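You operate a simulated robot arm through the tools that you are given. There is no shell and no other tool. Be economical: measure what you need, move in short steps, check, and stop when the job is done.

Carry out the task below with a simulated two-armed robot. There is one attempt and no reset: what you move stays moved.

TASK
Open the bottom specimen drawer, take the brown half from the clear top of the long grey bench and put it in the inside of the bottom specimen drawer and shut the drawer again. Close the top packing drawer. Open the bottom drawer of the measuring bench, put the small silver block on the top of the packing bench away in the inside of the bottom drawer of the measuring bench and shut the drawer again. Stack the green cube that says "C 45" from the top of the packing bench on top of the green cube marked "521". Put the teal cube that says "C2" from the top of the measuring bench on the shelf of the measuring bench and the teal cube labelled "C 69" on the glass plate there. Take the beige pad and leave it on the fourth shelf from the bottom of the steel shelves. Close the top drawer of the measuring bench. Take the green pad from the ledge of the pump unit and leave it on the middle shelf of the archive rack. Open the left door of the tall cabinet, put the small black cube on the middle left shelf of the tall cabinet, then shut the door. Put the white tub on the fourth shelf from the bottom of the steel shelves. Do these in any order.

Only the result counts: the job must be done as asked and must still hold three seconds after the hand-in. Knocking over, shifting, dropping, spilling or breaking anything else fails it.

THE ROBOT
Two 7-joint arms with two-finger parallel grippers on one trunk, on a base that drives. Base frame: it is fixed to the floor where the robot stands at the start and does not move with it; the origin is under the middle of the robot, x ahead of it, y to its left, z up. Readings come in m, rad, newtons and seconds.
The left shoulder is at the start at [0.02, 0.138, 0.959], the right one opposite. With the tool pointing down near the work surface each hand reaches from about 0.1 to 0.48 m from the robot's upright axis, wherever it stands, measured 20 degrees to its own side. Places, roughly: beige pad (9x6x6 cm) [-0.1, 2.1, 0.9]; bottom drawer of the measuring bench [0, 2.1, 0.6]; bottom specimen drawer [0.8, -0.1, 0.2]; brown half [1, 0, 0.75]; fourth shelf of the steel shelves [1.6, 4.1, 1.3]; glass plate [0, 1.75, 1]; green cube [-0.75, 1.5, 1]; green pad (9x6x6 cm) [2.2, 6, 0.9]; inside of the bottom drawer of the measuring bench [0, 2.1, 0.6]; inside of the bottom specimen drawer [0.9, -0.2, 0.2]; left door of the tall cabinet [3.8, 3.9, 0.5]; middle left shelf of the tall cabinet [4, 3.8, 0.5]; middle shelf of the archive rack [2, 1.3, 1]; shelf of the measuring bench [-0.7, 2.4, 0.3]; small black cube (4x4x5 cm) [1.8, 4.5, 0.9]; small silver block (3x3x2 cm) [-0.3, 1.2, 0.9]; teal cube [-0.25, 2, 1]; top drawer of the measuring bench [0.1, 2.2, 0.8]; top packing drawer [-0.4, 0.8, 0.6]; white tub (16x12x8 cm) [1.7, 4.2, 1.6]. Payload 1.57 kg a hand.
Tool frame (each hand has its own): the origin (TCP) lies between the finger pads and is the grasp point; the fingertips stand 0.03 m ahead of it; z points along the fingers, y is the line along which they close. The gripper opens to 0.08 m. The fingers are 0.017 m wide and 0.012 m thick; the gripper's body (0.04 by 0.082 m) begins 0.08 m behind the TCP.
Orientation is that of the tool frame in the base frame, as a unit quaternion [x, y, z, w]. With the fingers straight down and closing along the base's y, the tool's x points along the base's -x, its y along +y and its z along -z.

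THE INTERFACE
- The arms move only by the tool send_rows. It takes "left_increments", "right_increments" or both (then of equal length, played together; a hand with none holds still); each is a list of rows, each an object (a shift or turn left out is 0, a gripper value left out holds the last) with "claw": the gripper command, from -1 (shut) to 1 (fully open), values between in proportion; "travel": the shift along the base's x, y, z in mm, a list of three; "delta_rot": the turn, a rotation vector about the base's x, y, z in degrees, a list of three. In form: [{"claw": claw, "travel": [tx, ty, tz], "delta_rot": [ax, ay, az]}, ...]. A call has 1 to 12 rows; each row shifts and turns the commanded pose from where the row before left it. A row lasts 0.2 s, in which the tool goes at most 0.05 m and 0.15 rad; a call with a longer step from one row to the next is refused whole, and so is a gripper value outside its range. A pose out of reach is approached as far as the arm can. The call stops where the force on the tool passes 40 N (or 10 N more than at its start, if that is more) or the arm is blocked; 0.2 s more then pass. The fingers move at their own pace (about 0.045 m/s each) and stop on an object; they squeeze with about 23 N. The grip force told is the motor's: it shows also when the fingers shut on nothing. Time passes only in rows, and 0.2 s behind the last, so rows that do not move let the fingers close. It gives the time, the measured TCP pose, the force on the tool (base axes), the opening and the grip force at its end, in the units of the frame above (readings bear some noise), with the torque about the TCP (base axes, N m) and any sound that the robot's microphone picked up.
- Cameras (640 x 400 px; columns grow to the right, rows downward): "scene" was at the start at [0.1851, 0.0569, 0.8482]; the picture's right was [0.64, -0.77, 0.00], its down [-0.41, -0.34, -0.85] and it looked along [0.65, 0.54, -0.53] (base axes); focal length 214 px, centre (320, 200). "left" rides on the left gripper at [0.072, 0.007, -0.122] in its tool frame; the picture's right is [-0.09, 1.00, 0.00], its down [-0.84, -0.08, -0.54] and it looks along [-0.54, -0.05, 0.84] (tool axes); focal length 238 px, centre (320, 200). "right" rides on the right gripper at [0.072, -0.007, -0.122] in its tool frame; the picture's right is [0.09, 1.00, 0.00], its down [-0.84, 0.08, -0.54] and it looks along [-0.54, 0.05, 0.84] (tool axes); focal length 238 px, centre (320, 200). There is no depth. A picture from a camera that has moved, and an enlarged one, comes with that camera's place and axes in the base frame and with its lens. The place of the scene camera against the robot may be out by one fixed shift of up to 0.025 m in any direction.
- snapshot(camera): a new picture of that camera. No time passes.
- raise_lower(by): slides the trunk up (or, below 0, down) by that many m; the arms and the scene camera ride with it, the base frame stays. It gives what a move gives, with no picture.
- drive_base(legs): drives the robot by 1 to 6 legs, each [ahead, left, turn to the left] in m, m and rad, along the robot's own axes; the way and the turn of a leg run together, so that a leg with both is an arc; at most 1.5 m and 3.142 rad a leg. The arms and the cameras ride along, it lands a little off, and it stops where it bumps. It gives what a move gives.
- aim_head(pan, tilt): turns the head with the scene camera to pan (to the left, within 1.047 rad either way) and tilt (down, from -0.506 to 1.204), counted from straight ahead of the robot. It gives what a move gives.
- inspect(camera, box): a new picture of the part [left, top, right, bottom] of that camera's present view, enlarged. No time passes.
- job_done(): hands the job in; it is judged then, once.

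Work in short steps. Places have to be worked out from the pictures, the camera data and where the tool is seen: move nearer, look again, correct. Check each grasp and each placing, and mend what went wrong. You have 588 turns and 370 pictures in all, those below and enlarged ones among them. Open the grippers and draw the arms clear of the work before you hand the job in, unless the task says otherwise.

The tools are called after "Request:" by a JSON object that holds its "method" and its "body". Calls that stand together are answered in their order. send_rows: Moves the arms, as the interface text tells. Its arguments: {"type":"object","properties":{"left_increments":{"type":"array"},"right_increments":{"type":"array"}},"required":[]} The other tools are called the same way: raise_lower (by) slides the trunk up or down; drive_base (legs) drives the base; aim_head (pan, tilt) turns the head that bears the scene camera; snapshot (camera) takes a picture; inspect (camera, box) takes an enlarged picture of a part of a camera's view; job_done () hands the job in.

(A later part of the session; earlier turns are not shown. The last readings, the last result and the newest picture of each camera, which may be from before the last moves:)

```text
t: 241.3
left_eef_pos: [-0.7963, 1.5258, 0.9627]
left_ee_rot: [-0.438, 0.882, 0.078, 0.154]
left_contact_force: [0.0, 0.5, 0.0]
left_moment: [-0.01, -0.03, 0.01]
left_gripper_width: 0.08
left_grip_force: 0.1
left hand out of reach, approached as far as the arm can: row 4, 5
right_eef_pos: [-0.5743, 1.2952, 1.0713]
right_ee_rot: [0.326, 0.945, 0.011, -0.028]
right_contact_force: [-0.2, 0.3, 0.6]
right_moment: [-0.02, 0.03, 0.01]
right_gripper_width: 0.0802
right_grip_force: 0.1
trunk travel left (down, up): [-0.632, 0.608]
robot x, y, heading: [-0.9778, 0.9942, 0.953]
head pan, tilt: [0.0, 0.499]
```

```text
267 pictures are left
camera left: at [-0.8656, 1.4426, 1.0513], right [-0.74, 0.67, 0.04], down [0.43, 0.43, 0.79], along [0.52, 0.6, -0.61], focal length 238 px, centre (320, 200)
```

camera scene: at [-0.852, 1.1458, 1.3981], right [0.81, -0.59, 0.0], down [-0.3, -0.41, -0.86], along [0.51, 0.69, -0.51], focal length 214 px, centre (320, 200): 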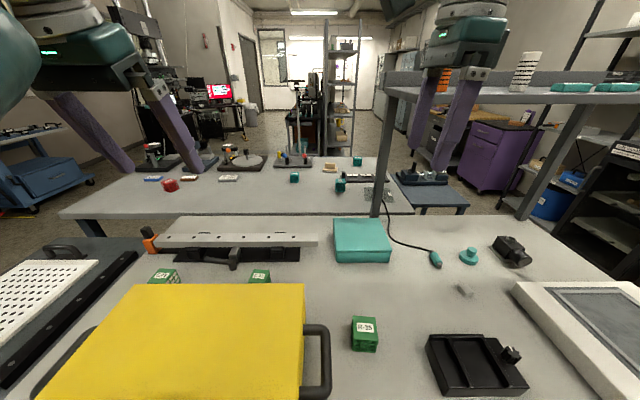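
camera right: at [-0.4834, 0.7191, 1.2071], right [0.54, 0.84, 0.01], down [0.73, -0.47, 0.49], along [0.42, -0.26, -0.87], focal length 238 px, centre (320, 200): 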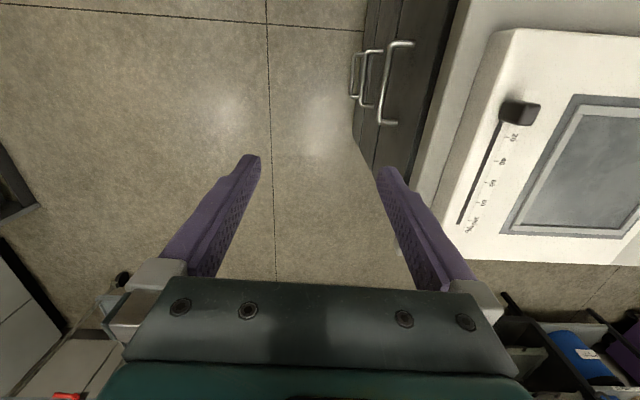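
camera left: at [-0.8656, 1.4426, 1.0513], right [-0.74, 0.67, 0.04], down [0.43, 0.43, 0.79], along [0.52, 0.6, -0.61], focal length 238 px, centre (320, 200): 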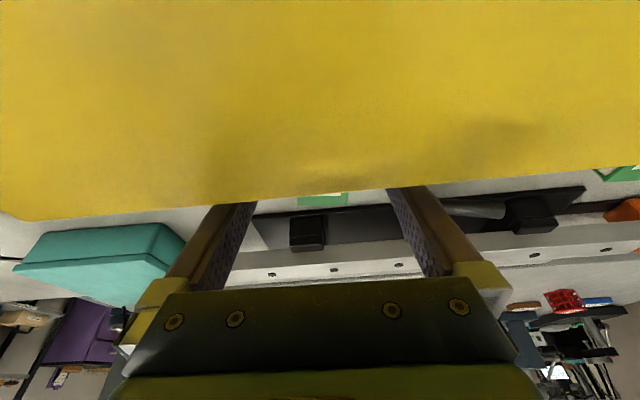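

The fingers are behind the case's rear edge, cube centred. I finish with base +2.5 cm and trunk −2 cm.

Request:
{"method": "drive_base", "body": {"legs": [[0.025, 0, 0]]}}

Request:
{"method": "raise_lower", "body": {"by": -0.02}}

Request:
{"method": "snapshot", "body": {"camera": "left"}}

```text
t: 242.2
left_eef_pos: [-0.7803, 1.5466, 0.962]
left_ee_rot: [-0.438, 0.883, 0.078, 0.153]
left_contact_force: [0.2, 0.1, 0.0]
left_moment: [-0.02, -0.03, 0.0]
left_gripper_width: 0.08
left_grip_force: 0.0
right_eef_pos: [-0.5594, 1.3155, 1.0716]
right_ee_rot: [0.327, 0.945, 0.01, -0.027]
right_contact_force: [0.6, -0.5, 0.2]
right_moment: [0.0, 0.0, 0.03]
right_gripper_width: 0.0801
right_grip_force: 0.1
trunk travel left (down, up): [-0.632, 0.608]
robot x, y, heading: [-0.9645, 1.0135, 0.947]
head pan, tilt: [0.0, 0.499]
```

```text
t: 242.8
left_eef_pos: [-0.7821, 1.5469, 0.9417]
left_ee_rot: [-0.437, 0.883, 0.078, 0.153]
left_contact_force: [0.2, -0.8, 0.1]
left_moment: [0.0, 0.0, -0.05]
left_gripper_width: 0.08
left_grip_force: 0.0
right_eef_pos: [-0.5599, 1.3154, 1.0521]
right_ee_rot: [0.328, 0.944, 0.011, -0.028]
right_contact_force: [0.4, -1.0, 0.4]
right_moment: [0.0, 0.04, -0.02]
right_gripper_width: 0.0801
right_grip_force: 0.0
trunk travel left (down, up): [-0.612, 0.628]
robot x, y, heading: [-0.9662, 1.0114, 0.953]
head pan, tilt: [0.0, 0.499]
```

```text
266 pictures are left
camera left: at [-0.8504, 1.463, 1.0313], right [-0.74, 0.67, 0.04], down [0.43, 0.43, 0.79], along [0.52, 0.6, -0.61], focal length 238 px, centre (320, 200)
```

left: 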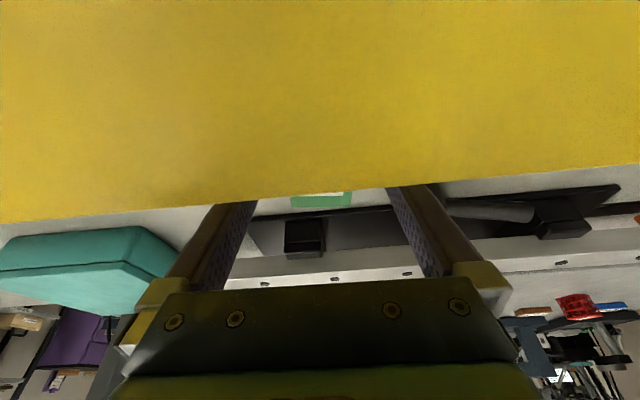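

Re-triangulating gives the cube centre (−0.764,1.566,0.897): I go 2.5 cm further and 2.7 cm lower.

Request:
{"method": "drive_base", "body": {"legs": [[0.026, 0, 0]]}}

Request:
{"method": "raise_lower", "body": {"by": -0.026}}

Request:
{"method": "send_rows", "body": {"left_increments": [{"claw": -1}, {"claw": -1}, {"claw": -1}, {"claw": -1}]}}

Request:
{"method": "snapshot", "body": {"camera": "left"}}

```text
t: 243.7
left_eef_pos: [-0.7652, 1.5674, 0.943]
left_ee_rot: [-0.438, 0.883, 0.078, 0.153]
left_contact_force: [0.4, -0.5, 0.4]
left_moment: [0.04, -0.03, 0.01]
left_gripper_width: 0.08
left_grip_force: 0.0
right_eef_pos: [-0.5431, 1.3374, 1.0517]
right_ee_rot: [0.327, 0.945, 0.01, -0.027]
right_contact_force: [-0.3, -0.4, 0.0]
right_moment: [0.02, 0.0, 0.0]
right_gripper_width: 0.08
right_grip_force: 0.1
trunk travel left (down, up): [-0.612, 0.628]
robot x, y, heading: [-0.9448, 1.0321, 0.951]
head pan, tilt: [0.0, 0.499]
```

```text
t: 244.4
left_eef_pos: [-0.765, 1.5679, 0.9159]
left_ee_rot: [-0.438, 0.883, 0.077, 0.153]
left_contact_force: [-0.9, 0.3, 0.1]
left_moment: [0.0, 0.01, -0.03]
left_gripper_width: 0.0801
left_grip_force: 0.1
right_eef_pos: [-0.5443, 1.3372, 1.0248]
right_ee_rot: [0.327, 0.945, 0.011, -0.027]
right_contact_force: [-0.7, -0.2, 0.6]
right_moment: [0.02, 0.04, -0.02]
right_gripper_width: 0.0801
right_grip_force: 0.1
trunk travel left (down, up): [-0.586, 0.654]
robot x, y, heading: [-0.9485, 1.0336, 0.946]
head pan, tilt: [0.0, 0.499]
```

```text
t: 245.4
left_eef_pos: [-0.7642, 1.5668, 0.9169]
left_ee_rot: [-0.437, 0.883, 0.077, 0.153]
left_contact_force: [-0.2, -0.9, 0.5]
left_moment: [0.01, -0.03, -0.01]
left_gripper_width: 0.0444
left_grip_force: 23.3
right_eef_pos: [-0.5452, 1.3374, 1.0245]
right_ee_rot: [0.328, 0.944, 0.01, -0.027]
right_contact_force: [0.9, -0.1, 0.2]
right_moment: [0.02, 0.0, -0.01]
right_gripper_width: 0.08
right_grip_force: 0.0
trunk travel left (down, up): [-0.586, 0.654]
robot x, y, heading: [-0.9465, 1.0314, 0.947]
head pan, tilt: [0.0, 0.499]
```

```text
265 pictures are left
camera left: at [-0.8351, 1.4846, 1.0053], right [-0.74, 0.67, 0.04], down [0.43, 0.43, 0.79], along [0.52, 0.6, -0.61], focal length 238 px, centre (320, 200)
```

left: 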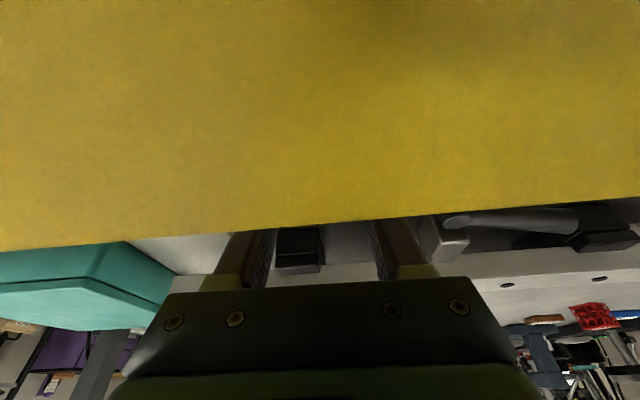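

Gripped at 44 mm: C 45 held. I lift by the trunk and look at 521.

Request:
{"method": "raise_lower", "body": {"by": 0.14}}

Request:
{"method": "drive_base", "body": {"legs": [[0, 0.24, 0]]}}

Request:
{"method": "snapshot", "body": {"camera": "left"}}

Request:
{"method": "snapshot", "body": {"camera": "scene"}}

```text
t: 247.0
left_eef_pos: [-0.7651, 1.5674, 1.0566]
left_ee_rot: [-0.437, 0.883, 0.078, 0.152]
left_contact_force: [1.1, 0.5, -0.5]
left_moment: [0.04, -0.02, 0.0]
left_gripper_width: 0.0444
left_grip_force: 23.5
right_eef_pos: [-0.5442, 1.3372, 1.1657]
right_ee_rot: [0.327, 0.945, 0.011, -0.028]
right_contact_force: [-0.2, -0.2, -0.5]
right_moment: [0.03, 0.0, 0.02]
right_gripper_width: 0.0797
right_grip_force: 0.0
trunk travel left (down, up): [-0.726, 0.514]
robot x, y, heading: [-0.9499, 1.0356, 0.947]
head pan, tilt: [0.0, 0.499]
```

```text
t: 248.8
left_eef_pos: [-0.9651, 1.7098, 1.0554]
left_ee_rot: [-0.437, 0.883, 0.078, 0.154]
left_contact_force: [0.0, 0.4, -0.1]
left_moment: [0.02, -0.01, 0.01]
left_gripper_width: 0.0446
left_grip_force: 23.1
right_eef_pos: [-0.744, 1.4797, 1.1651]
right_ee_rot: [0.328, 0.944, 0.011, -0.027]
right_contact_force: [-0.2, -0.3, -0.1]
right_moment: [0.0, -0.01, -0.02]
right_gripper_width: 0.0797
right_grip_force: 0.0
trunk travel left (down, up): [-0.726, 0.514]
robot x, y, heading: [-1.1509, 1.1775, 0.95]
head pan, tilt: [0.0, 0.499]
```

```text
264 pictures are left
camera left: at [-1.0341, 1.6273, 1.1451], right [-0.74, 0.67, 0.03], down [0.43, 0.43, 0.79], along [0.52, 0.6, -0.61], focal length 238 px, centre (320, 200)
```

left: 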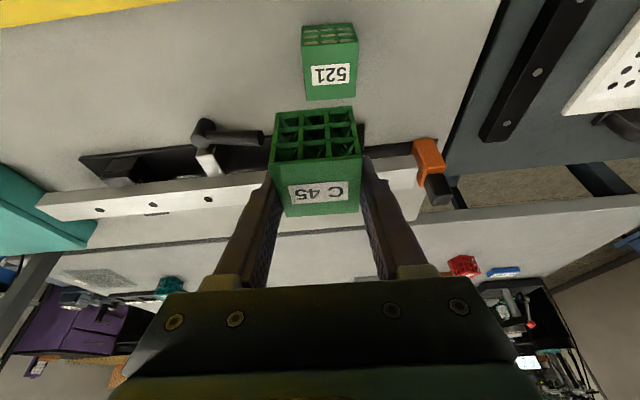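

```text
263 pictures are left
camera scene: at [-1.0216, 1.3321, 1.2455], right [0.81, -0.58, 0.0], down [-0.28, -0.39, -0.88], along [0.51, 0.71, -0.48], focal length 214 px, centre (320, 200)
```

scene: 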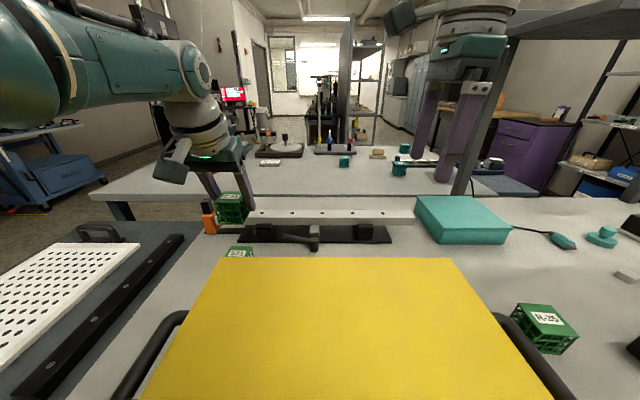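

C 45 is level in the grip; 521's top centre is at ≈(−0.976,1.718,0.919). I shift 14 mm and lower with the trunk.

Request:
{"method": "send_rows", "body": {"left_increments": [{"travel": [-11, 8, 0]}]}}

Request:
{"method": "raise_lower", "body": {"by": -0.07}}

Request:
{"method": "snapshot", "body": {"camera": "left"}}

Request:
{"method": "inspect", "body": {"camera": "scene", "box": [160, 170, 300, 270]}}

```text
t: 249.2
left_eef_pos: [-0.9744, 1.7175, 1.0562]
left_ee_rot: [-0.437, 0.883, 0.078, 0.153]
left_contact_force: [0.0, 0.3, -1.4]
left_moment: [0.01, 0.02, 0.05]
left_gripper_width: 0.0442
left_grip_force: 23.2
right_eef_pos: [-0.7429, 1.4793, 1.1651]
right_ee_rot: [0.328, 0.944, 0.011, -0.028]
right_contact_force: [-0.7, 0.9, -0.4]
right_moment: [0.0, 0.0, -0.04]
right_gripper_width: 0.0798
right_grip_force: 0.1
trunk travel left (down, up): [-0.726, 0.514]
robot x, y, heading: [-1.1514, 1.1779, 0.949]
head pan, tilt: [0.0, 0.499]
```

```text
t: 250.3
left_eef_pos: [-0.9758, 1.7175, 0.9879]
left_ee_rot: [-0.437, 0.883, 0.077, 0.153]
left_contact_force: [-0.4, -0.6, 0.1]
left_moment: [0.0, 0.01, 0.02]
left_gripper_width: 0.0445
left_grip_force: 23.3
right_eef_pos: [-0.7437, 1.4791, 1.096]
right_ee_rot: [0.328, 0.944, 0.011, -0.027]
right_contact_force: [-0.5, 0.2, 0.9]
right_moment: [-0.01, -0.01, -0.02]
right_gripper_width: 0.08
right_grip_force: 0.2
trunk travel left (down, up): [-0.656, 0.584]
robot x, y, heading: [-1.1463, 1.1764, 0.947]
head pan, tilt: [0.0, 0.499]
```

```text
262 pictures are left
camera left: at [-1.0449, 1.6359, 1.0755], right [-0.74, 0.67, 0.04], down [0.43, 0.43, 0.79], along [0.52, 0.6, -0.61], focal length 238 px, centre (320, 200)
```

left: 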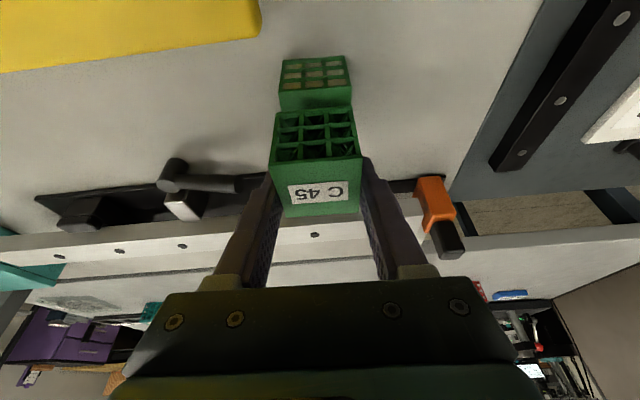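

```text
4.00 times, centred on (230, 220) of scene
camera zoom: at [-1.0216, 1.3321, 1.1755], right [0.81, -0.58, 0.0], down [-0.28, -0.39, -0.88], along [0.51, 0.71, -0.48], focal length 858 px, centre (680, 120)
```

zoom: 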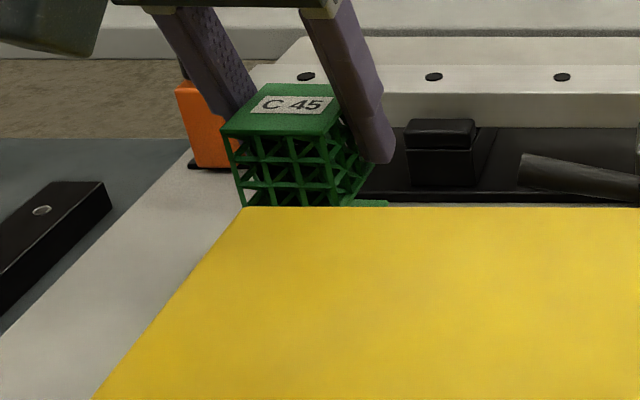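

Alignment is good within a few mm. Lowering to contact.

Request:
{"method": "raise_lower", "body": {"by": -0.02}}

Request:
{"method": "send_rows", "body": {"left_increments": [{"travel": [0, 0, -4]}, {"travel": [0, 0, -4]}, {"travel": [0, 0, -3]}]}}

Request:
{"method": "inspect", "body": {"camera": "scene", "box": [160, 190, 300, 290]}}

```text
t: 251.0
left_eef_pos: [-0.9747, 1.7181, 0.9662]
left_ee_rot: [-0.437, 0.883, 0.078, 0.153]
left_contact_force: [1.0, -0.1, -1.3]
left_moment: [0.04, 0.0, 0.01]
left_gripper_width: 0.0446
left_grip_force: 23.5
right_eef_pos: [-0.7443, 1.4783, 1.0756]
right_ee_rot: [0.328, 0.944, 0.01, -0.028]
right_contact_force: [-0.7, 0.5, -0.3]
right_moment: [-0.02, 0.02, 0.02]
right_gripper_width: 0.0799
right_grip_force: 0.1
trunk travel left (down, up): [-0.636, 0.604]
robot x, y, heading: [-1.1455, 1.1746, 0.948]
head pan, tilt: [0.0, 0.499]
```

```text
t: 251.8
left_eef_pos: [-0.9718, 1.7203, 0.9591]
left_ee_rot: [-0.438, 0.882, 0.079, 0.157]
left_contact_force: [-0.6, -2.8, 24.4]
left_moment: [-0.19, -0.01, -0.01]
left_gripper_width: 0.0445
left_grip_force: 23.0
right_eef_pos: [-0.7435, 1.4816, 1.0768]
right_ee_rot: [0.328, 0.944, 0.012, -0.029]
right_contact_force: [1.0, -1.5, 0.8]
right_moment: [-0.02, -0.01, 0.0]
right_gripper_width: 0.0799
right_grip_force: 0.0
trunk travel left (down, up): [-0.636, 0.604]
robot x, y, heading: [-1.1484, 1.1771, 0.952]
head pan, tilt: [0.0, 0.499]
```

```text
4.00 times, centred on (230, 240) of scene
camera zoom: at [-1.021, 1.3336, 1.1562], right [0.81, -0.58, 0.0], down [-0.28, -0.39, -0.88], along [0.51, 0.71, -0.48], focal length 858 px, centre (680, 40)
```

zoom: 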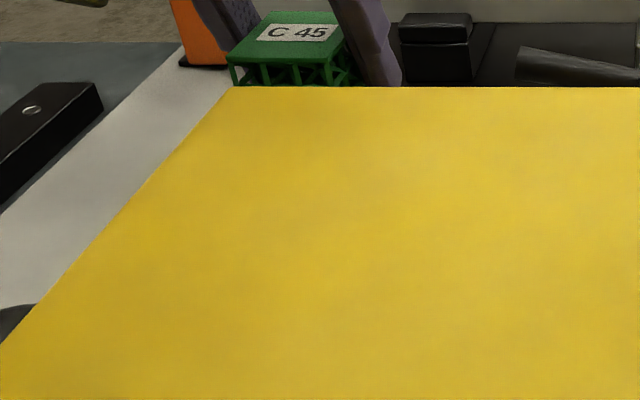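

Contact exactly at the expected height. I relieve the press, open, and withdraw along the tool axis.

Request:
{"method": "send_rows", "body": {"left_increments": [{"travel": [0, 0, 4]}, {"claw": 0.6}, {"claw": 0.6}, {"claw": 0.6}, {"travel": [-4, -5, 20]}, {"travel": [-5, -7, 24]}, {"travel": [-5, -7, 24]}, {"travel": [-5, -7, 24]}]}}

Request:
{"method": "snapshot", "body": {"camera": "left"}}

```text
t: 253.6
left_eef_pos: [-0.9932, 1.6924, 1.0508]
left_ee_rot: [-0.437, 0.883, 0.078, 0.153]
left_contact_force: [0.5, 0.3, 0.3]
left_moment: [0.0, 0.0, 0.02]
left_gripper_width: 0.064
left_grip_force: 0.0
right_eef_pos: [-0.7428, 1.4795, 1.0751]
right_ee_rot: [0.328, 0.944, 0.011, -0.028]
right_contact_force: [-0.4, 0.6, -0.2]
right_moment: [0.02, -0.03, -0.03]
right_gripper_width: 0.08
right_grip_force: 0.1
trunk travel left (down, up): [-0.636, 0.604]
robot x, y, heading: [-1.147, 1.1776, 0.947]
head pan, tilt: [0.0, 0.499]
```

```text
259 pictures are left
camera left: at [-1.0636, 1.6106, 1.1403], right [-0.74, 0.67, 0.04], down [0.43, 0.43, 0.79], along [0.52, 0.6, -0.61], focal length 238 px, centre (320, 200)
```

left: 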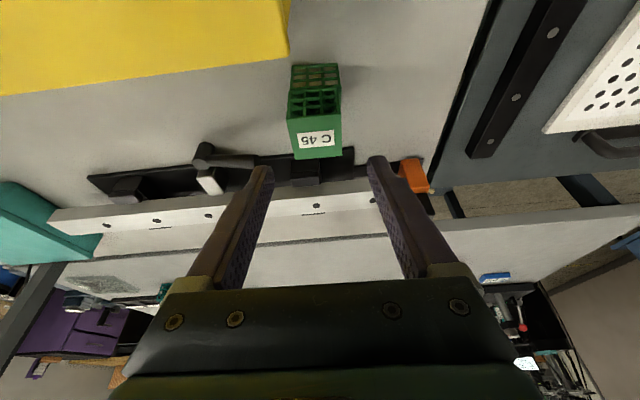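

C 45 stands on 521. Next the silver block at ≈(−0.325,1.225): I raise a little and drive right 0.8 m along the bench.

Request:
{"method": "raise_lower", "body": {"by": 0.1}}

Request:
{"method": "drive_base", "body": {"legs": [[0, -0.8, 0]]}}

Request:
{"method": "snapshot", "body": {"camera": "left"}}

Request:
{"method": "snapshot", "body": {"camera": "scene"}}

```text
t: 254.9
left_eef_pos: [-0.9934, 1.6929, 1.1505]
left_ee_rot: [-0.437, 0.883, 0.078, 0.153]
left_contact_force: [0.1, -0.7, 1.0]
left_moment: [0.01, 0.0, 0.0]
left_gripper_width: 0.0639
left_grip_force: 0.0
right_eef_pos: [-0.7443, 1.4788, 1.1752]
right_ee_rot: [0.328, 0.944, 0.011, -0.028]
right_contact_force: [0.4, 1.0, 0.2]
right_moment: [-0.02, 0.03, 0.0]
right_gripper_width: 0.08
right_grip_force: 0.1
trunk travel left (down, up): [-0.736, 0.504]
robot x, y, heading: [-1.1514, 1.1772, 0.946]
head pan, tilt: [0.0, 0.499]
```

```text
t: 259.2
left_eef_pos: [-0.34, 1.2172, 1.1505]
left_ee_rot: [-0.425, 0.889, 0.075, 0.154]
left_contact_force: [-0.7, 0.2, -0.2]
left_moment: [-0.01, 0.0, -0.01]
left_gripper_width: 0.0641
left_grip_force: 0.1
right_eef_pos: [-0.0956, 0.9968, 1.174]
right_ee_rot: [0.34, 0.94, 0.011, -0.028]
right_contact_force: [0.3, 0.0, -0.2]
right_moment: [-0.01, -0.01, 0.03]
right_gripper_width: 0.0797
right_grip_force: 0.1
trunk travel left (down, up): [-0.736, 0.504]
robot x, y, heading: [-0.5066, 0.7037, 0.923]
head pan, tilt: [0.0, 0.499]
```

```text
258 pictures are left
camera left: at [-0.4117, 1.136, 1.2401], right [-0.72, 0.69, 0.04], down [0.44, 0.42, 0.79], along [0.53, 0.59, -0.61], focal length 238 px, centre (320, 200)
```

left: 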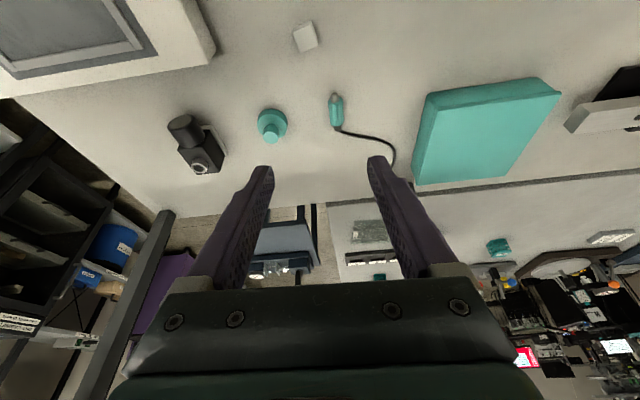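

```text
257 pictures are left
camera scene: at [-0.3774, 0.8566, 1.2555], right [0.8, -0.6, 0.0], down [-0.29, -0.38, -0.88], along [0.53, 0.7, -0.48], focal length 214 px, centre (320, 200)
```

scene: 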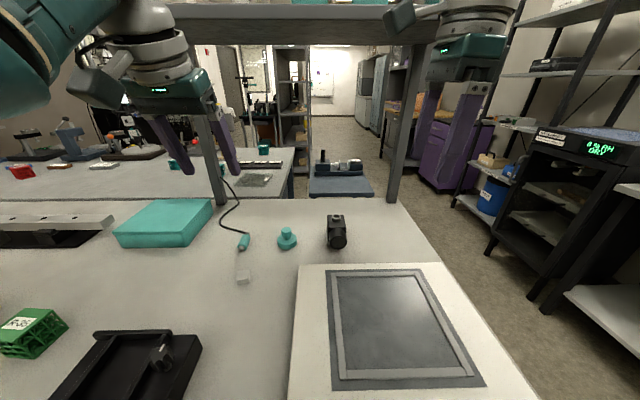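

Silver block at ≈(−0.325,1.213,0.895), turned ~25°. I yaw the hand to match, shift, and lower by arm.

Request:
{"method": "send_rows", "body": {"left_increments": [{"delta_rot": [0, 0, 8], "travel": [4, -1, 0]}, {"delta_rot": [0, 0, 8], "travel": [4, -1, 0]}, {"delta_rot": [0, 0, 8], "travel": [4, -1, 0]}, {"travel": [0, 0, -25]}, {"travel": [0, 0, -25]}, {"travel": [0, 0, -25]}, {"travel": [0, 0, -25]}]}}

Request:
{"method": "raise_lower", "body": {"by": -0.08}}

Request:
{"method": "snapshot", "body": {"camera": "left"}}

```text
t: 260.8
left_eef_pos: [-0.3291, 1.2143, 1.0516]
left_ee_rot: [-0.6, 0.781, 0.106, 0.135]
left_contact_force: [-0.2, -0.5, 0.1]
left_moment: [-0.02, 0.02, 0.0]
left_gripper_width: 0.0642
left_grip_force: 0.0
right_eef_pos: [-0.0956, 0.9951, 1.1749]
right_ee_rot: [0.341, 0.94, 0.01, -0.026]
right_contact_force: [-0.6, 0.0, 0.1]
right_moment: [0.0, -0.03, -0.01]
right_gripper_width: 0.08
right_grip_force: 0.1
trunk travel left (down, up): [-0.736, 0.504]
robot x, y, heading: [-0.5072, 0.7038, 0.923]
head pan, tilt: [0.0, 0.499]
```

```text
t: 262.0
left_eef_pos: [-0.33, 1.2142, 0.9724]
left_ee_rot: [-0.601, 0.781, 0.106, 0.136]
left_contact_force: [0.2, 0.3, -0.1]
left_moment: [-0.02, 0.0, 0.03]
left_gripper_width: 0.0642
left_grip_force: 0.1
right_eef_pos: [-0.0954, 0.9977, 1.0949]
right_ee_rot: [0.341, 0.94, 0.011, -0.028]
right_contact_force: [-0.4, 0.6, 0.0]
right_moment: [-0.01, -0.01, 0.02]
right_gripper_width: 0.0799
right_grip_force: 0.0
trunk travel left (down, up): [-0.656, 0.584]
robot x, y, heading: [-0.5066, 0.7031, 0.922]
head pan, tilt: [0.0, 0.499]
```

```text
256 pictures are left
camera left: at [-0.3624, 1.1103, 1.062], right [-0.94, 0.34, 0.03], down [0.23, 0.56, 0.79], along [0.25, 0.75, -0.61], focal length 238 px, centre (320, 200)
```

left: 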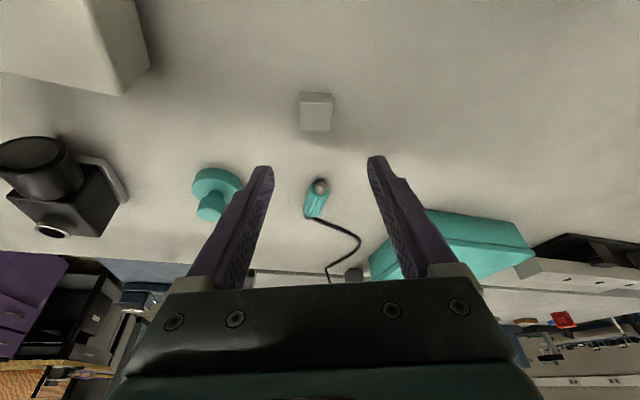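

Well aligned. I lower 6.6 cm with the trunk and close.

Request:
{"method": "raise_lower", "body": {"by": -0.064}}

Request:
{"method": "send_rows", "body": {"left_increments": [{"travel": [2, 1, 0]}, {"claw": -1}, {"claw": -1}, {"claw": -1}, {"claw": -1}]}}

Request:
{"method": "snapshot", "body": {"camera": "left"}}

```text
t: 263.0
left_eef_pos: [-0.3286, 1.2133, 0.9117]
left_ee_rot: [-0.601, 0.781, 0.106, 0.136]
left_contact_force: [-7.3, -16.7, 29.0]
left_moment: [-0.57, -0.41, -0.25]
left_gripper_width: 0.0614
left_grip_force: 0.0
right_eef_pos: [-0.0948, 0.9965, 1.0316]
right_ee_rot: [0.34, 0.94, 0.01, -0.027]
right_contact_force: [-1.2, -0.2, 0.3]
right_moment: [-0.03, -0.01, -0.01]
right_gripper_width: 0.0802
right_grip_force: 0.0
trunk travel left (down, up): [-0.592, 0.648]
robot x, y, heading: [-0.5109, 0.7058, 0.921]
head pan, tilt: [0.0, 0.499]
```

```text
t: 263.3
left_eef_pos: [-0.3285, 1.2136, 0.9106]
left_ee_rot: [-0.601, 0.78, 0.106, 0.137]
left_contact_force: [-2.5, -4.0, 8.7]
left_moment: [-0.21, -0.17, -0.13]
left_gripper_width: 0.062
left_grip_force: 0.0
right_eef_pos: [-0.0963, 0.9968, 1.0305]
right_ee_rot: [0.34, 0.94, 0.011, -0.028]
right_contact_force: [0.1, 0.2, 1.0]
right_moment: [0.03, 0.02, 0.01]
right_gripper_width: 0.08
right_grip_force: 0.0
trunk travel left (down, up): [-0.592, 0.648]
robot x, y, heading: [-0.5087, 0.7041, 0.922]
head pan, tilt: [0.0, 0.499]
stopped in row 1 (left hand): the force on the tool passed its limit at 48 N (the readings are from after the stop); the commanded pose is now the measured one
```

```text
255 pictures are left
camera left: at [-0.361, 1.1102, 0.9999], right [-0.94, 0.34, 0.03], down [0.23, 0.56, 0.79], along [0.25, 0.75, -0.61], focal length 238 px, centre (320, 200)
```

left: 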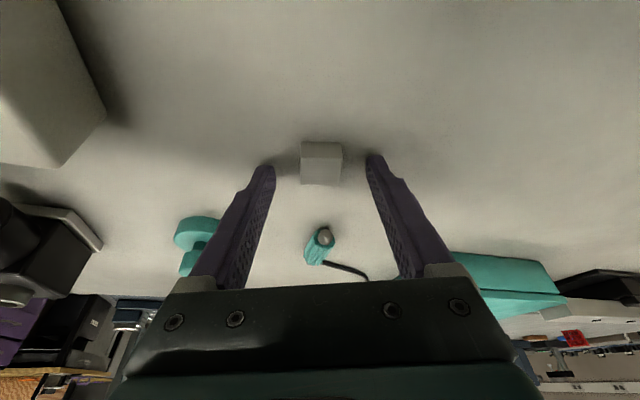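

Touching the table. Raise 3 mm and close.

Request:
{"method": "send_rows", "body": {"left_increments": [{"travel": [0, 0, 3]}, {"claw": -1}, {"claw": -1}, {"claw": -1}, {"claw": -1}]}}

Request:
{"method": "raise_lower", "body": {"by": 0.15}}

Request:
{"method": "snapshot", "body": {"camera": "left"}}

```text
t: 264.5
left_eef_pos: [-0.3282, 1.2138, 0.9139]
left_ee_rot: [-0.601, 0.781, 0.106, 0.136]
left_contact_force: [0.1, 0.4, 0.8]
left_moment: [-0.01, 0.02, -0.02]
left_gripper_width: 0.0248
left_grip_force: 22.7
right_eef_pos: [-0.0948, 0.9952, 1.0314]
right_ee_rot: [0.34, 0.94, 0.011, -0.027]
right_contact_force: [0.0, 0.1, 0.5]
right_moment: [-0.01, 0.0, -0.01]
right_gripper_width: 0.0799
right_grip_force: 0.1
trunk travel left (down, up): [-0.592, 0.648]
robot x, y, heading: [-0.5077, 0.7053, 0.922]
head pan, tilt: [0.0, 0.499]
```

```text
t: 266.3
left_eef_pos: [-0.3264, 1.2124, 1.063]
left_ee_rot: [-0.6, 0.781, 0.106, 0.137]
left_contact_force: [-0.3, 0.5, -0.2]
left_moment: [-0.01, -0.04, 0.0]
left_gripper_width: 0.025
left_grip_force: 22.9
right_eef_pos: [-0.0955, 0.9965, 1.1806]
right_ee_rot: [0.34, 0.94, 0.011, -0.028]
right_contact_force: [0.5, 0.2, -0.6]
right_moment: [-0.01, 0.0, 0.0]
right_gripper_width: 0.08
right_grip_force: 0.1
trunk travel left (down, up): [-0.742, 0.498]
robot x, y, heading: [-0.5083, 0.7001, 0.924]
head pan, tilt: [0.0, 0.499]
```

```text
254 pictures are left
camera left: at [-0.3609, 1.1104, 1.1522], right [-0.94, 0.34, 0.03], down [0.23, 0.56, 0.79], along [0.25, 0.75, -0.61], focal length 238 px, centre (320, 200)
```

left: 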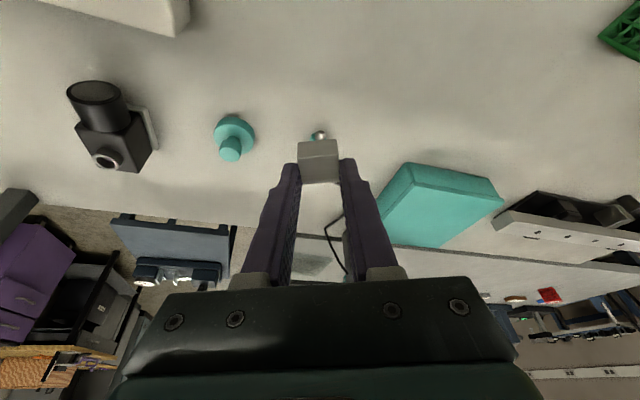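

Silver block held. I drive back, right into the corridor, and forward along it to reach the measuring bench's far side.

Request:
{"method": "drive_base", "body": {"legs": [[-0.5, 0, 0.03], [0, -0.85, 0], [1.2, 0, 0]]}}

Request:
{"method": "aim_head", "body": {"pan": 0.6, "tilt": 0.5}}

Request:
{"method": "snapshot", "body": {"camera": "scene"}}

```text
t: 279.0
left_eef_pos: [0.7455, 1.3228, 1.064]
left_ee_rot: [-0.612, 0.772, 0.108, 0.135]
left_contact_force: [0.5, -0.7, -0.6]
left_moment: [0.01, 0.07, 0.01]
left_gripper_width: 0.0249
left_grip_force: 23.5
right_eef_pos: [0.9859, 1.1132, 1.1822]
right_ee_rot: [0.326, 0.945, 0.011, -0.028]
right_contact_force: [0.1, -0.2, -0.2]
right_moment: [-0.03, 0.0, -0.02]
right_gripper_width: 0.0798
right_grip_force: 0.0
trunk travel left (down, up): [-0.742, 0.498]
robot x, y, heading: [0.5777, 0.8092, 0.95]
head pan, tilt: [0.0, 0.499]
```

```text
t: 280.0
left_eef_pos: [0.7473, 1.3229, 1.0634]
left_ee_rot: [-0.611, 0.772, 0.108, 0.135]
left_contact_force: [0.1, -0.1, -0.4]
left_moment: [0.01, 0.02, -0.01]
left_gripper_width: 0.0248
left_grip_force: 23.0
right_eef_pos: [0.9846, 1.1117, 1.1806]
right_ee_rot: [0.326, 0.945, 0.01, -0.028]
right_contact_force: [-0.2, 0.9, -0.8]
right_moment: [0.02, 0.02, -0.01]
right_gripper_width: 0.0799
right_grip_force: 0.1
trunk travel left (down, up): [-0.742, 0.498]
robot x, y, heading: [0.5787, 0.808, 0.95]
head pan, tilt: [0.6, 0.499]
```

```text
253 pictures are left
camera scene: at [0.6561, 0.9809, 1.2615], right [1.0, -0.02, 0.0], down [-0.01, -0.48, -0.88], along [0.02, 0.88, -0.48], focal length 214 px, centre (320, 200)
```

scene: 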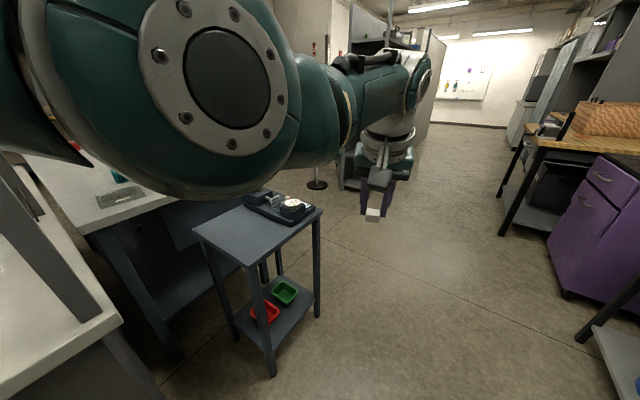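

The corridor is clear; the blue table stays left. I continue forward 1.1 m.

Request:
{"method": "drive_base", "body": {"legs": [[1.1, -0.03, 0]]}}

Request:
{"method": "aim_head", "body": {"pan": 1.04, "tilt": 0.5}}

Request:
{"method": "snapshot", "body": {"camera": "scene"}}

```text
t: 285.7
left_eef_pos: [1.4297, 2.2083, 1.0634]
left_ee_rot: [-0.607, 0.775, 0.107, 0.135]
left_contact_force: [-0.4, -1.5, -0.5]
left_moment: [-0.03, 0.03, 0.01]
left_gripper_width: 0.0248
left_grip_force: 23.0
right_eef_pos: [1.6661, 1.9947, 1.182]
right_ee_rot: [0.331, 0.943, 0.011, -0.026]
right_contact_force: [-0.4, 0.0, 0.2]
right_moment: [0.04, -0.02, 0.01]
right_gripper_width: 0.0801
right_grip_force: 0.1
trunk travel left (down, up): [-0.742, 0.498]
robot x, y, heading: [1.2577, 1.6962, 0.938]
head pan, tilt: [0.6, 0.499]
```

```text
t: 286.6
left_eef_pos: [1.43, 2.208, 1.0633]
left_ee_rot: [-0.608, 0.775, 0.107, 0.135]
left_contact_force: [-0.1, 0.2, -0.2]
left_moment: [0.01, 0.02, -0.01]
left_gripper_width: 0.0248
left_grip_force: 23.2
right_eef_pos: [1.6646, 1.9961, 1.1811]
right_ee_rot: [0.332, 0.943, 0.011, -0.027]
right_contact_force: [0.0, 0.7, -0.8]
right_moment: [-0.01, -0.01, -0.01]
right_gripper_width: 0.0799
right_grip_force: 0.0
trunk travel left (down, up): [-0.742, 0.498]
robot x, y, heading: [1.2555, 1.6954, 0.943]
head pan, tilt: [1.04, 0.499]
```

```text
252 pictures are left
camera scene: at [1.2961, 1.8602, 1.2615], right [0.92, 0.4, 0.0], down [0.19, -0.44, -0.88], along [-0.35, 0.81, -0.48], focal length 214 px, centre (320, 200)
```

scene: 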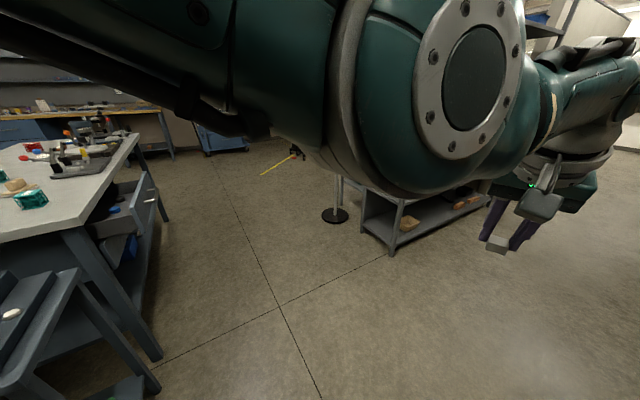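

The measuring bench's drawers face the far side, the top one standing open. I drive round: forward, left, then turn to face the bench.

Request:
{"method": "drive_base", "body": {"legs": [[0.5, 0, 0], [0, 1.2, 0], [0, 0, 1.57], [0, 0, 1.57]]}}

Request:
{"method": "aim_head", "body": {"pan": 0, "tilt": 0.6}}

Request:
{"method": "snapshot", "body": {"camera": "scene"}}

```text
t: 302.9
left_eef_pos: [0.3884, 2.3211, 1.0627]
left_ee_rot: [0.789, 0.59, -0.138, 0.104]
left_contact_force: [-0.3, 0.9, 0.0]
left_moment: [0.02, 0.0, 0.0]
left_gripper_width: 0.0249
left_grip_force: 23.5
right_eef_pos: [0.1623, 2.544, 1.1805]
right_ee_rot: [0.935, -0.352, 0.028, 0.011]
right_contact_force: [-0.2, -0.3, 0.1]
right_moment: [-0.01, 0.02, -0.02]
right_gripper_width: 0.0801
right_grip_force: 0.0
trunk travel left (down, up): [-0.742, 0.498]
robot x, y, heading: [0.5831, 2.8213, -2.247]
head pan, tilt: [1.04, 0.499]
```

```text
t: 304.1
left_eef_pos: [0.3868, 2.3213, 1.0629]
left_ee_rot: [0.788, 0.59, -0.138, 0.104]
left_contact_force: [0.1, 0.9, -0.4]
left_moment: [-0.01, -0.02, 0.03]
left_gripper_width: 0.0247
left_grip_force: 22.6
right_eef_pos: [0.161, 2.5444, 1.1797]
right_ee_rot: [0.935, -0.352, 0.027, 0.012]
right_contact_force: [-0.5, 1.0, -0.4]
right_moment: [0.01, 0.02, 0.0]
right_gripper_width: 0.0801
right_grip_force: 0.1
trunk travel left (down, up): [-0.742, 0.498]
robot x, y, heading: [0.58, 2.824, -2.247]
head pan, tilt: [0.0, 0.6]
```

```text
251 pictures are left
camera scene: at [0.4815, 2.6774, 1.2524], right [-0.78, 0.62, 0.0], down [0.35, 0.44, -0.83], along [-0.52, -0.64, -0.56], focal length 214 px, centre (320, 200)
```

scene: 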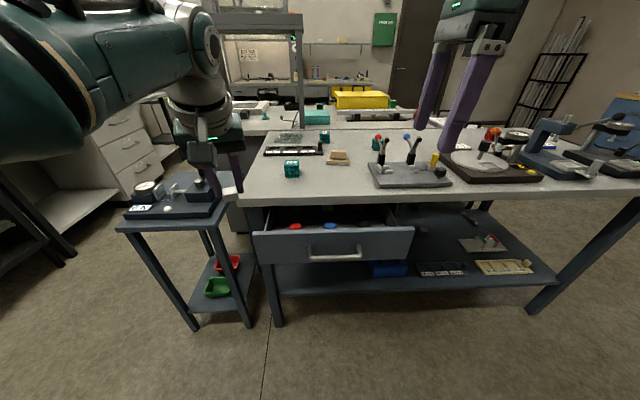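

I now face the measuring bench with the open drawer. Zooming on its top and front.

Request:
{"method": "inspect", "body": {"camera": "scene", "box": [240, 110, 460, 210]}}

Request:
{"method": "inspect", "body": {"camera": "scene", "box": [230, 180, 600, 340]}}

```text
2.91 times, centred on (350, 160) of scene
camera zoom: at [0.4815, 2.6774, 1.2524], right [-0.78, 0.62, 0.0], down [0.35, 0.44, -0.83], along [-0.52, -0.64, -0.56], focal length 624 px, centre (233, 316)
```

zoom: 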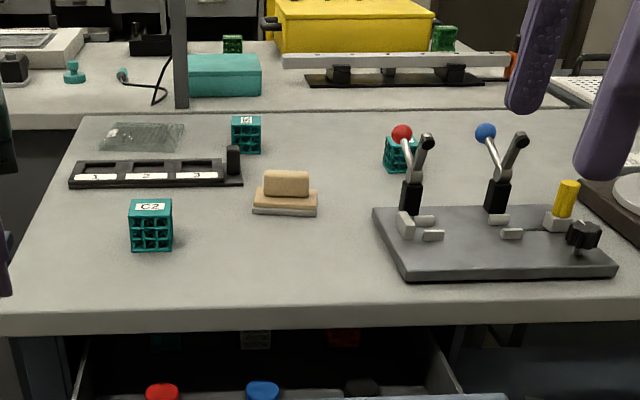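

```text
1.73 times, centred on (415, 260) of scene
camera zoom: at [0.4815, 2.6774, 1.2524], right [-0.78, 0.62, 0.0], down [0.35, 0.44, -0.83], along [-0.52, -0.64, -0.56], focal length 371 px, centre (156, 96)
```

zoom: 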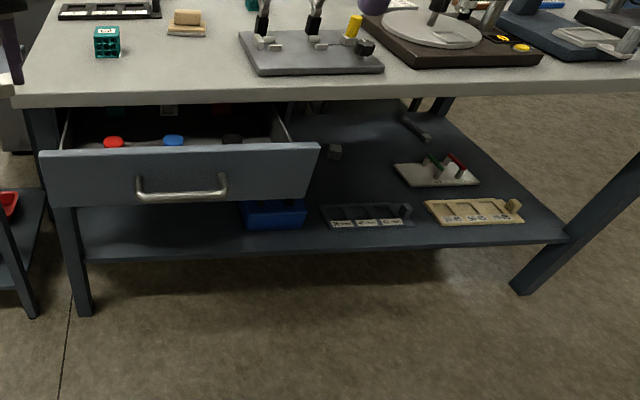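

C 2 stands at the near edge; the bottom drawer must be behind the open top drawer's front. First I close the top drawer with the right hand: align, raise the left hand (with the block), lower the trunk and pitch the right hand.

Request:
{"method": "drive_base", "body": {"legs": [[0, 0.1, 0.055]]}}

Request:
{"method": "send_rows", "body": {"left_increments": [{"travel": [0, 0, 25]}, {"travel": [0, 0, 25]}, {"travel": [0, 0, 25]}, {"travel": [0, 0, 25]}]}}

Request:
{"method": "raise_lower", "body": {"by": -0.27}}

Request:
{"method": "send_rows", "body": {"right_increments": [{"claw": -1, "delta_rot": [-6.1, 4.3, 0], "travel": [6, 6, -12]}, {"claw": -1, "delta_rot": [-6.1, 4.3, 0], "travel": [6, 6, -12]}, {"claw": -1, "delta_rot": [-6.1, 4.3, 0], "travel": [6, 6, -12]}, {"claw": -1, "delta_rot": [-6.1, 4.3, 0], "travel": [6, 6, -12]}, {"claw": -1, "delta_rot": [-6.1, 4.3, 0], "travel": [6, 6, -20]}, {"claw": -1, "delta_rot": [-6.1, 4.3, 0], "travel": [6, 6, -20]}, {"travel": [0, 0, -20]}, {"travel": [0, 0, -20]}]}}

Request:
{"method": "snapshot", "body": {"camera": "scene"}}

```text
t: 305.3
left_eef_pos: [0.4974, 2.2494, 1.063]
left_ee_rot: [0.773, 0.611, -0.134, 0.107]
left_contact_force: [-0.1, -0.6, -0.8]
left_moment: [-0.01, -0.05, 0.05]
left_gripper_width: 0.0247
left_grip_force: 22.8
right_eef_pos: [0.2595, 2.4608, 1.1799]
right_ee_rot: [0.945, -0.327, 0.028, 0.01]
right_contact_force: [0.3, -0.4, -0.3]
right_moment: [-0.01, -0.03, -0.01]
right_gripper_width: 0.0802
right_grip_force: 0.0
trunk travel left (down, up): [-0.742, 0.498]
robot x, y, heading: [0.6653, 2.7637, -2.189]
head pan, tilt: [0.0, 0.6]
```

```text
t: 306.3
left_eef_pos: [0.4986, 2.2521, 1.1615]
left_ee_rot: [0.772, 0.612, -0.134, 0.108]
left_contact_force: [0.2, -0.5, -1.0]
left_moment: [0.01, 0.0, 0.02]
left_gripper_width: 0.0248
left_grip_force: 22.8
right_eef_pos: [0.2598, 2.4615, 1.1803]
right_ee_rot: [0.945, -0.327, 0.028, 0.011]
right_contact_force: [-0.2, 0.5, 0.8]
right_moment: [0.0, 0.01, 0.02]
right_gripper_width: 0.08
right_grip_force: 0.1
trunk travel left (down, up): [-0.742, 0.498]
robot x, y, heading: [0.6637, 2.7641, -2.192]
head pan, tilt: [0.0, 0.6]
```

```text
t: 309.1
left_eef_pos: [0.4964, 2.2521, 0.8934]
left_ee_rot: [0.773, 0.611, -0.135, 0.108]
left_contact_force: [0.3, -0.9, -0.9]
left_moment: [-0.04, 0.01, 0.0]
left_gripper_width: 0.0246
left_grip_force: 23.1
right_eef_pos: [0.2593, 2.4603, 0.9108]
right_ee_rot: [0.945, -0.327, 0.028, 0.01]
right_contact_force: [0.0, 0.1, 0.7]
right_moment: [0.04, -0.01, -0.02]
right_gripper_width: 0.0801
right_grip_force: 0.0
trunk travel left (down, up): [-0.472, 0.768]
robot x, y, heading: [0.6624, 2.7621, -2.191]
head pan, tilt: [0.0, 0.6]
```

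```text
t: 310.9
left_eef_pos: [0.4977, 2.2505, 0.8922]
left_ee_rot: [0.773, 0.611, -0.135, 0.108]
left_contact_force: [0.8, 0.0, -0.7]
left_moment: [0.0, -0.01, 0.0]
left_gripper_width: 0.0248
left_grip_force: 23.3
right_eef_pos: [0.2887, 2.4899, 0.7864]
right_ee_rot: [0.885, -0.296, -0.073, 0.353]
right_contact_force: [-0.3, 0.3, 0.6]
right_moment: [0.0, 0.02, -0.05]
right_gripper_width: 0.0004
right_grip_force: 21.5
right hand out of reach, approached as far as the arm can: row 1
trunk travel left (down, up): [-0.472, 0.768]
robot x, y, heading: [0.6644, 2.7655, -2.187]
head pan, tilt: [0.0, 0.6]
```

```text
248 pictures are left
camera scene: at [0.5709, 2.61, 0.9824], right [-0.81, 0.58, 0.0], down [0.33, 0.46, -0.82], along [-0.48, -0.67, -0.57], focal length 214 px, centre (320, 200)
```

scene: 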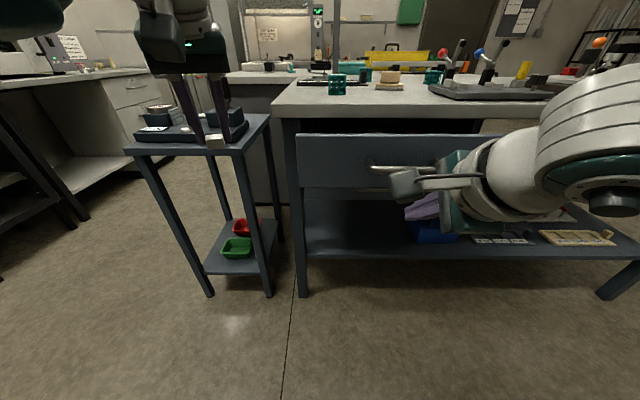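

Only the top front is visible from here; tips are at panel height. I lower the right tip below the bar, raise the left hand and push by driving.

Request:
{"method": "send_rows", "body": {"right_increments": [{"travel": [0, 0, -13]}, {"travel": [0, 0, -13]}, {}], "left_increments": [{"travel": [0, 0, 20]}, {"travel": [0, 0, 20]}, {"travel": [0, 0, 15]}]}}

Request:
{"method": "drive_base", "body": {"legs": [[0.2, 0, 0]]}}

Request:
{"method": "snapshot", "body": {"camera": "scene"}}

```text
t: 311.6
left_eef_pos: [0.496, 2.2522, 0.9457]
left_ee_rot: [0.772, 0.611, -0.135, 0.108]
left_contact_force: [0.1, 0.0, -0.5]
left_moment: [-0.05, 0.02, 0.02]
left_gripper_width: 0.0244
left_grip_force: 22.9
right_eef_pos: [0.2874, 2.4887, 0.7599]
right_ee_rot: [0.885, -0.295, -0.074, 0.353]
right_contact_force: [-0.5, 0.7, -0.9]
right_moment: [0.01, 0.01, 0.01]
right_gripper_width: 0.0
right_grip_force: 21.3
trunk travel left (down, up): [-0.472, 0.768]
robot x, y, heading: [0.6619, 2.7649, -2.19]
head pan, tilt: [0.0, 0.6]
```

```text
t: 313.3
left_eef_pos: [0.3778, 2.0874, 0.9448]
left_ee_rot: [0.774, 0.609, -0.135, 0.108]
left_contact_force: [0.1, -0.8, -0.4]
left_moment: [0.01, 0.0, 0.02]
left_gripper_width: 0.0245
left_grip_force: 22.4
right_eef_pos: [0.1686, 2.3256, 0.7614]
right_ee_rot: [0.884, -0.296, -0.075, 0.353]
right_contact_force: [0.8, -0.3, 0.5]
right_moment: [0.0, -0.03, 0.0]
right_gripper_width: 0.0
right_grip_force: 21.5
trunk travel left (down, up): [-0.472, 0.768]
robot x, y, heading: [0.5473, 2.6015, -2.2]
head pan, tilt: [0.0, 0.6]
```

```text
247 pictures are left
camera scene: at [0.4524, 2.4459, 0.9825], right [-0.81, 0.58, 0.0], down [0.33, 0.46, -0.83], along [-0.48, -0.67, -0.56], focal length 214 px, centre (320, 200)
```

scene: 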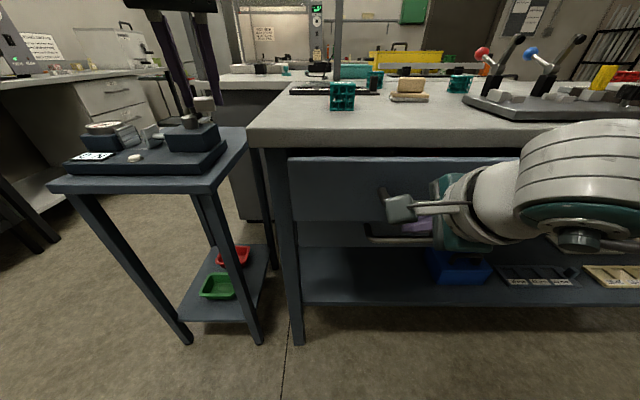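

The bottom drawer's front and handle are visible below. I finish pushing with the right arm (the left hand stays clear of the device on the blue table).

Request:
{"method": "send_rows", "body": {"right_increments": [{"travel": [-9, -13, 0]}, {"travel": [-9, -13, 0]}, {"travel": [-9, -13, 0]}, {"travel": [-9, -13, 0]}, {"travel": [-7, -10, 0]}, {"travel": [-7, -10, 0]}, {"travel": [-7, -10, 0]}]}}

Request:
{"method": "snapshot", "body": {"camera": "scene"}}

```text
t: 314.8
left_eef_pos: [0.3794, 2.0938, 0.945]
left_ee_rot: [0.774, 0.61, -0.132, 0.106]
left_contact_force: [-0.4, 0.8, 0.2]
left_moment: [-0.01, 0.04, 0.04]
left_gripper_width: 0.0248
left_grip_force: 23.0
right_eef_pos: [0.1261, 2.2613, 0.7459]
right_ee_rot: [0.89, -0.298, -0.073, 0.337]
right_contact_force: [9.5, 11.0, -16.8]
right_moment: [-0.52, 0.55, 0.09]
right_gripper_width: 0.0001
right_grip_force: 21.3
trunk travel left (down, up): [-0.472, 0.768]
robot x, y, heading: [0.5457, 2.6002, -2.193]
head pan, tilt: [0.0, 0.6]
stopped in row 7 (right hand): the force on the tool passed its limit at 44 N (the readings are from after the stop); the commanded pose is now the measured one
```

```text
246 pictures are left
camera scene: at [0.4561, 2.4506, 0.9813], right [-0.81, 0.58, 0.0], down [0.33, 0.46, -0.82], along [-0.48, -0.67, -0.57], focal length 214 px, centre (320, 200)
```

scene: 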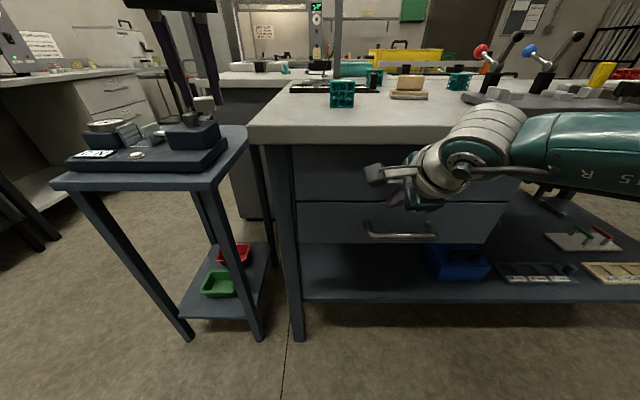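

Looks flush. I withdraw 8 cm and check.

Request:
{"method": "drive_base", "body": {"legs": [[-0.12, 0, 0]]}}

Request:
{"method": "inspect", "body": {"camera": "scene", "box": [240, 90, 560, 300]}}

```text
t: 316.0
left_eef_pos: [0.4434, 2.1804, 0.9471]
left_ee_rot: [0.774, 0.61, -0.136, 0.107]
left_contact_force: [-0.1, -0.2, -0.1]
left_moment: [0.0, 0.02, 0.04]
left_gripper_width: 0.0247
left_grip_force: 22.9
right_eef_pos: [0.1852, 2.3451, 0.7538]
right_ee_rot: [0.887, -0.296, -0.074, 0.345]
right_contact_force: [0.9, 0.2, 0.5]
right_moment: [-0.04, 0.01, 0.04]
right_gripper_width: 0.0
right_grip_force: 21.1
trunk travel left (down, up): [-0.472, 0.768]
robot x, y, heading: [0.6126, 2.6932, -2.195]
head pan, tilt: [0.0, 0.6]
```

```text
1.90 times, centred on (400, 195) of scene
camera zoom: at [0.5193, 2.5389, 0.9823], right [-0.81, 0.58, 0.0], down [0.33, 0.46, -0.82], along [-0.48, -0.67, -0.57], focal length 408 px, centre (168, 210)
```

zoom: 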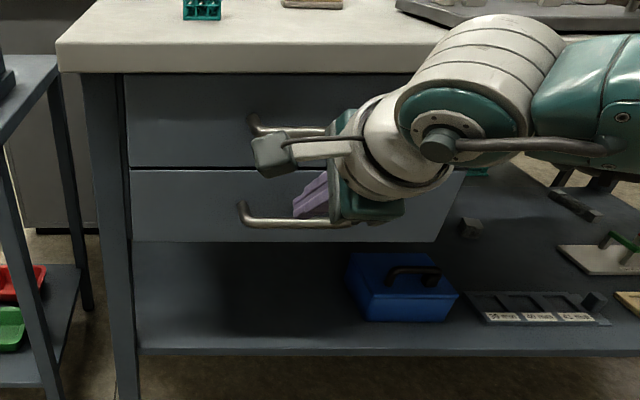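

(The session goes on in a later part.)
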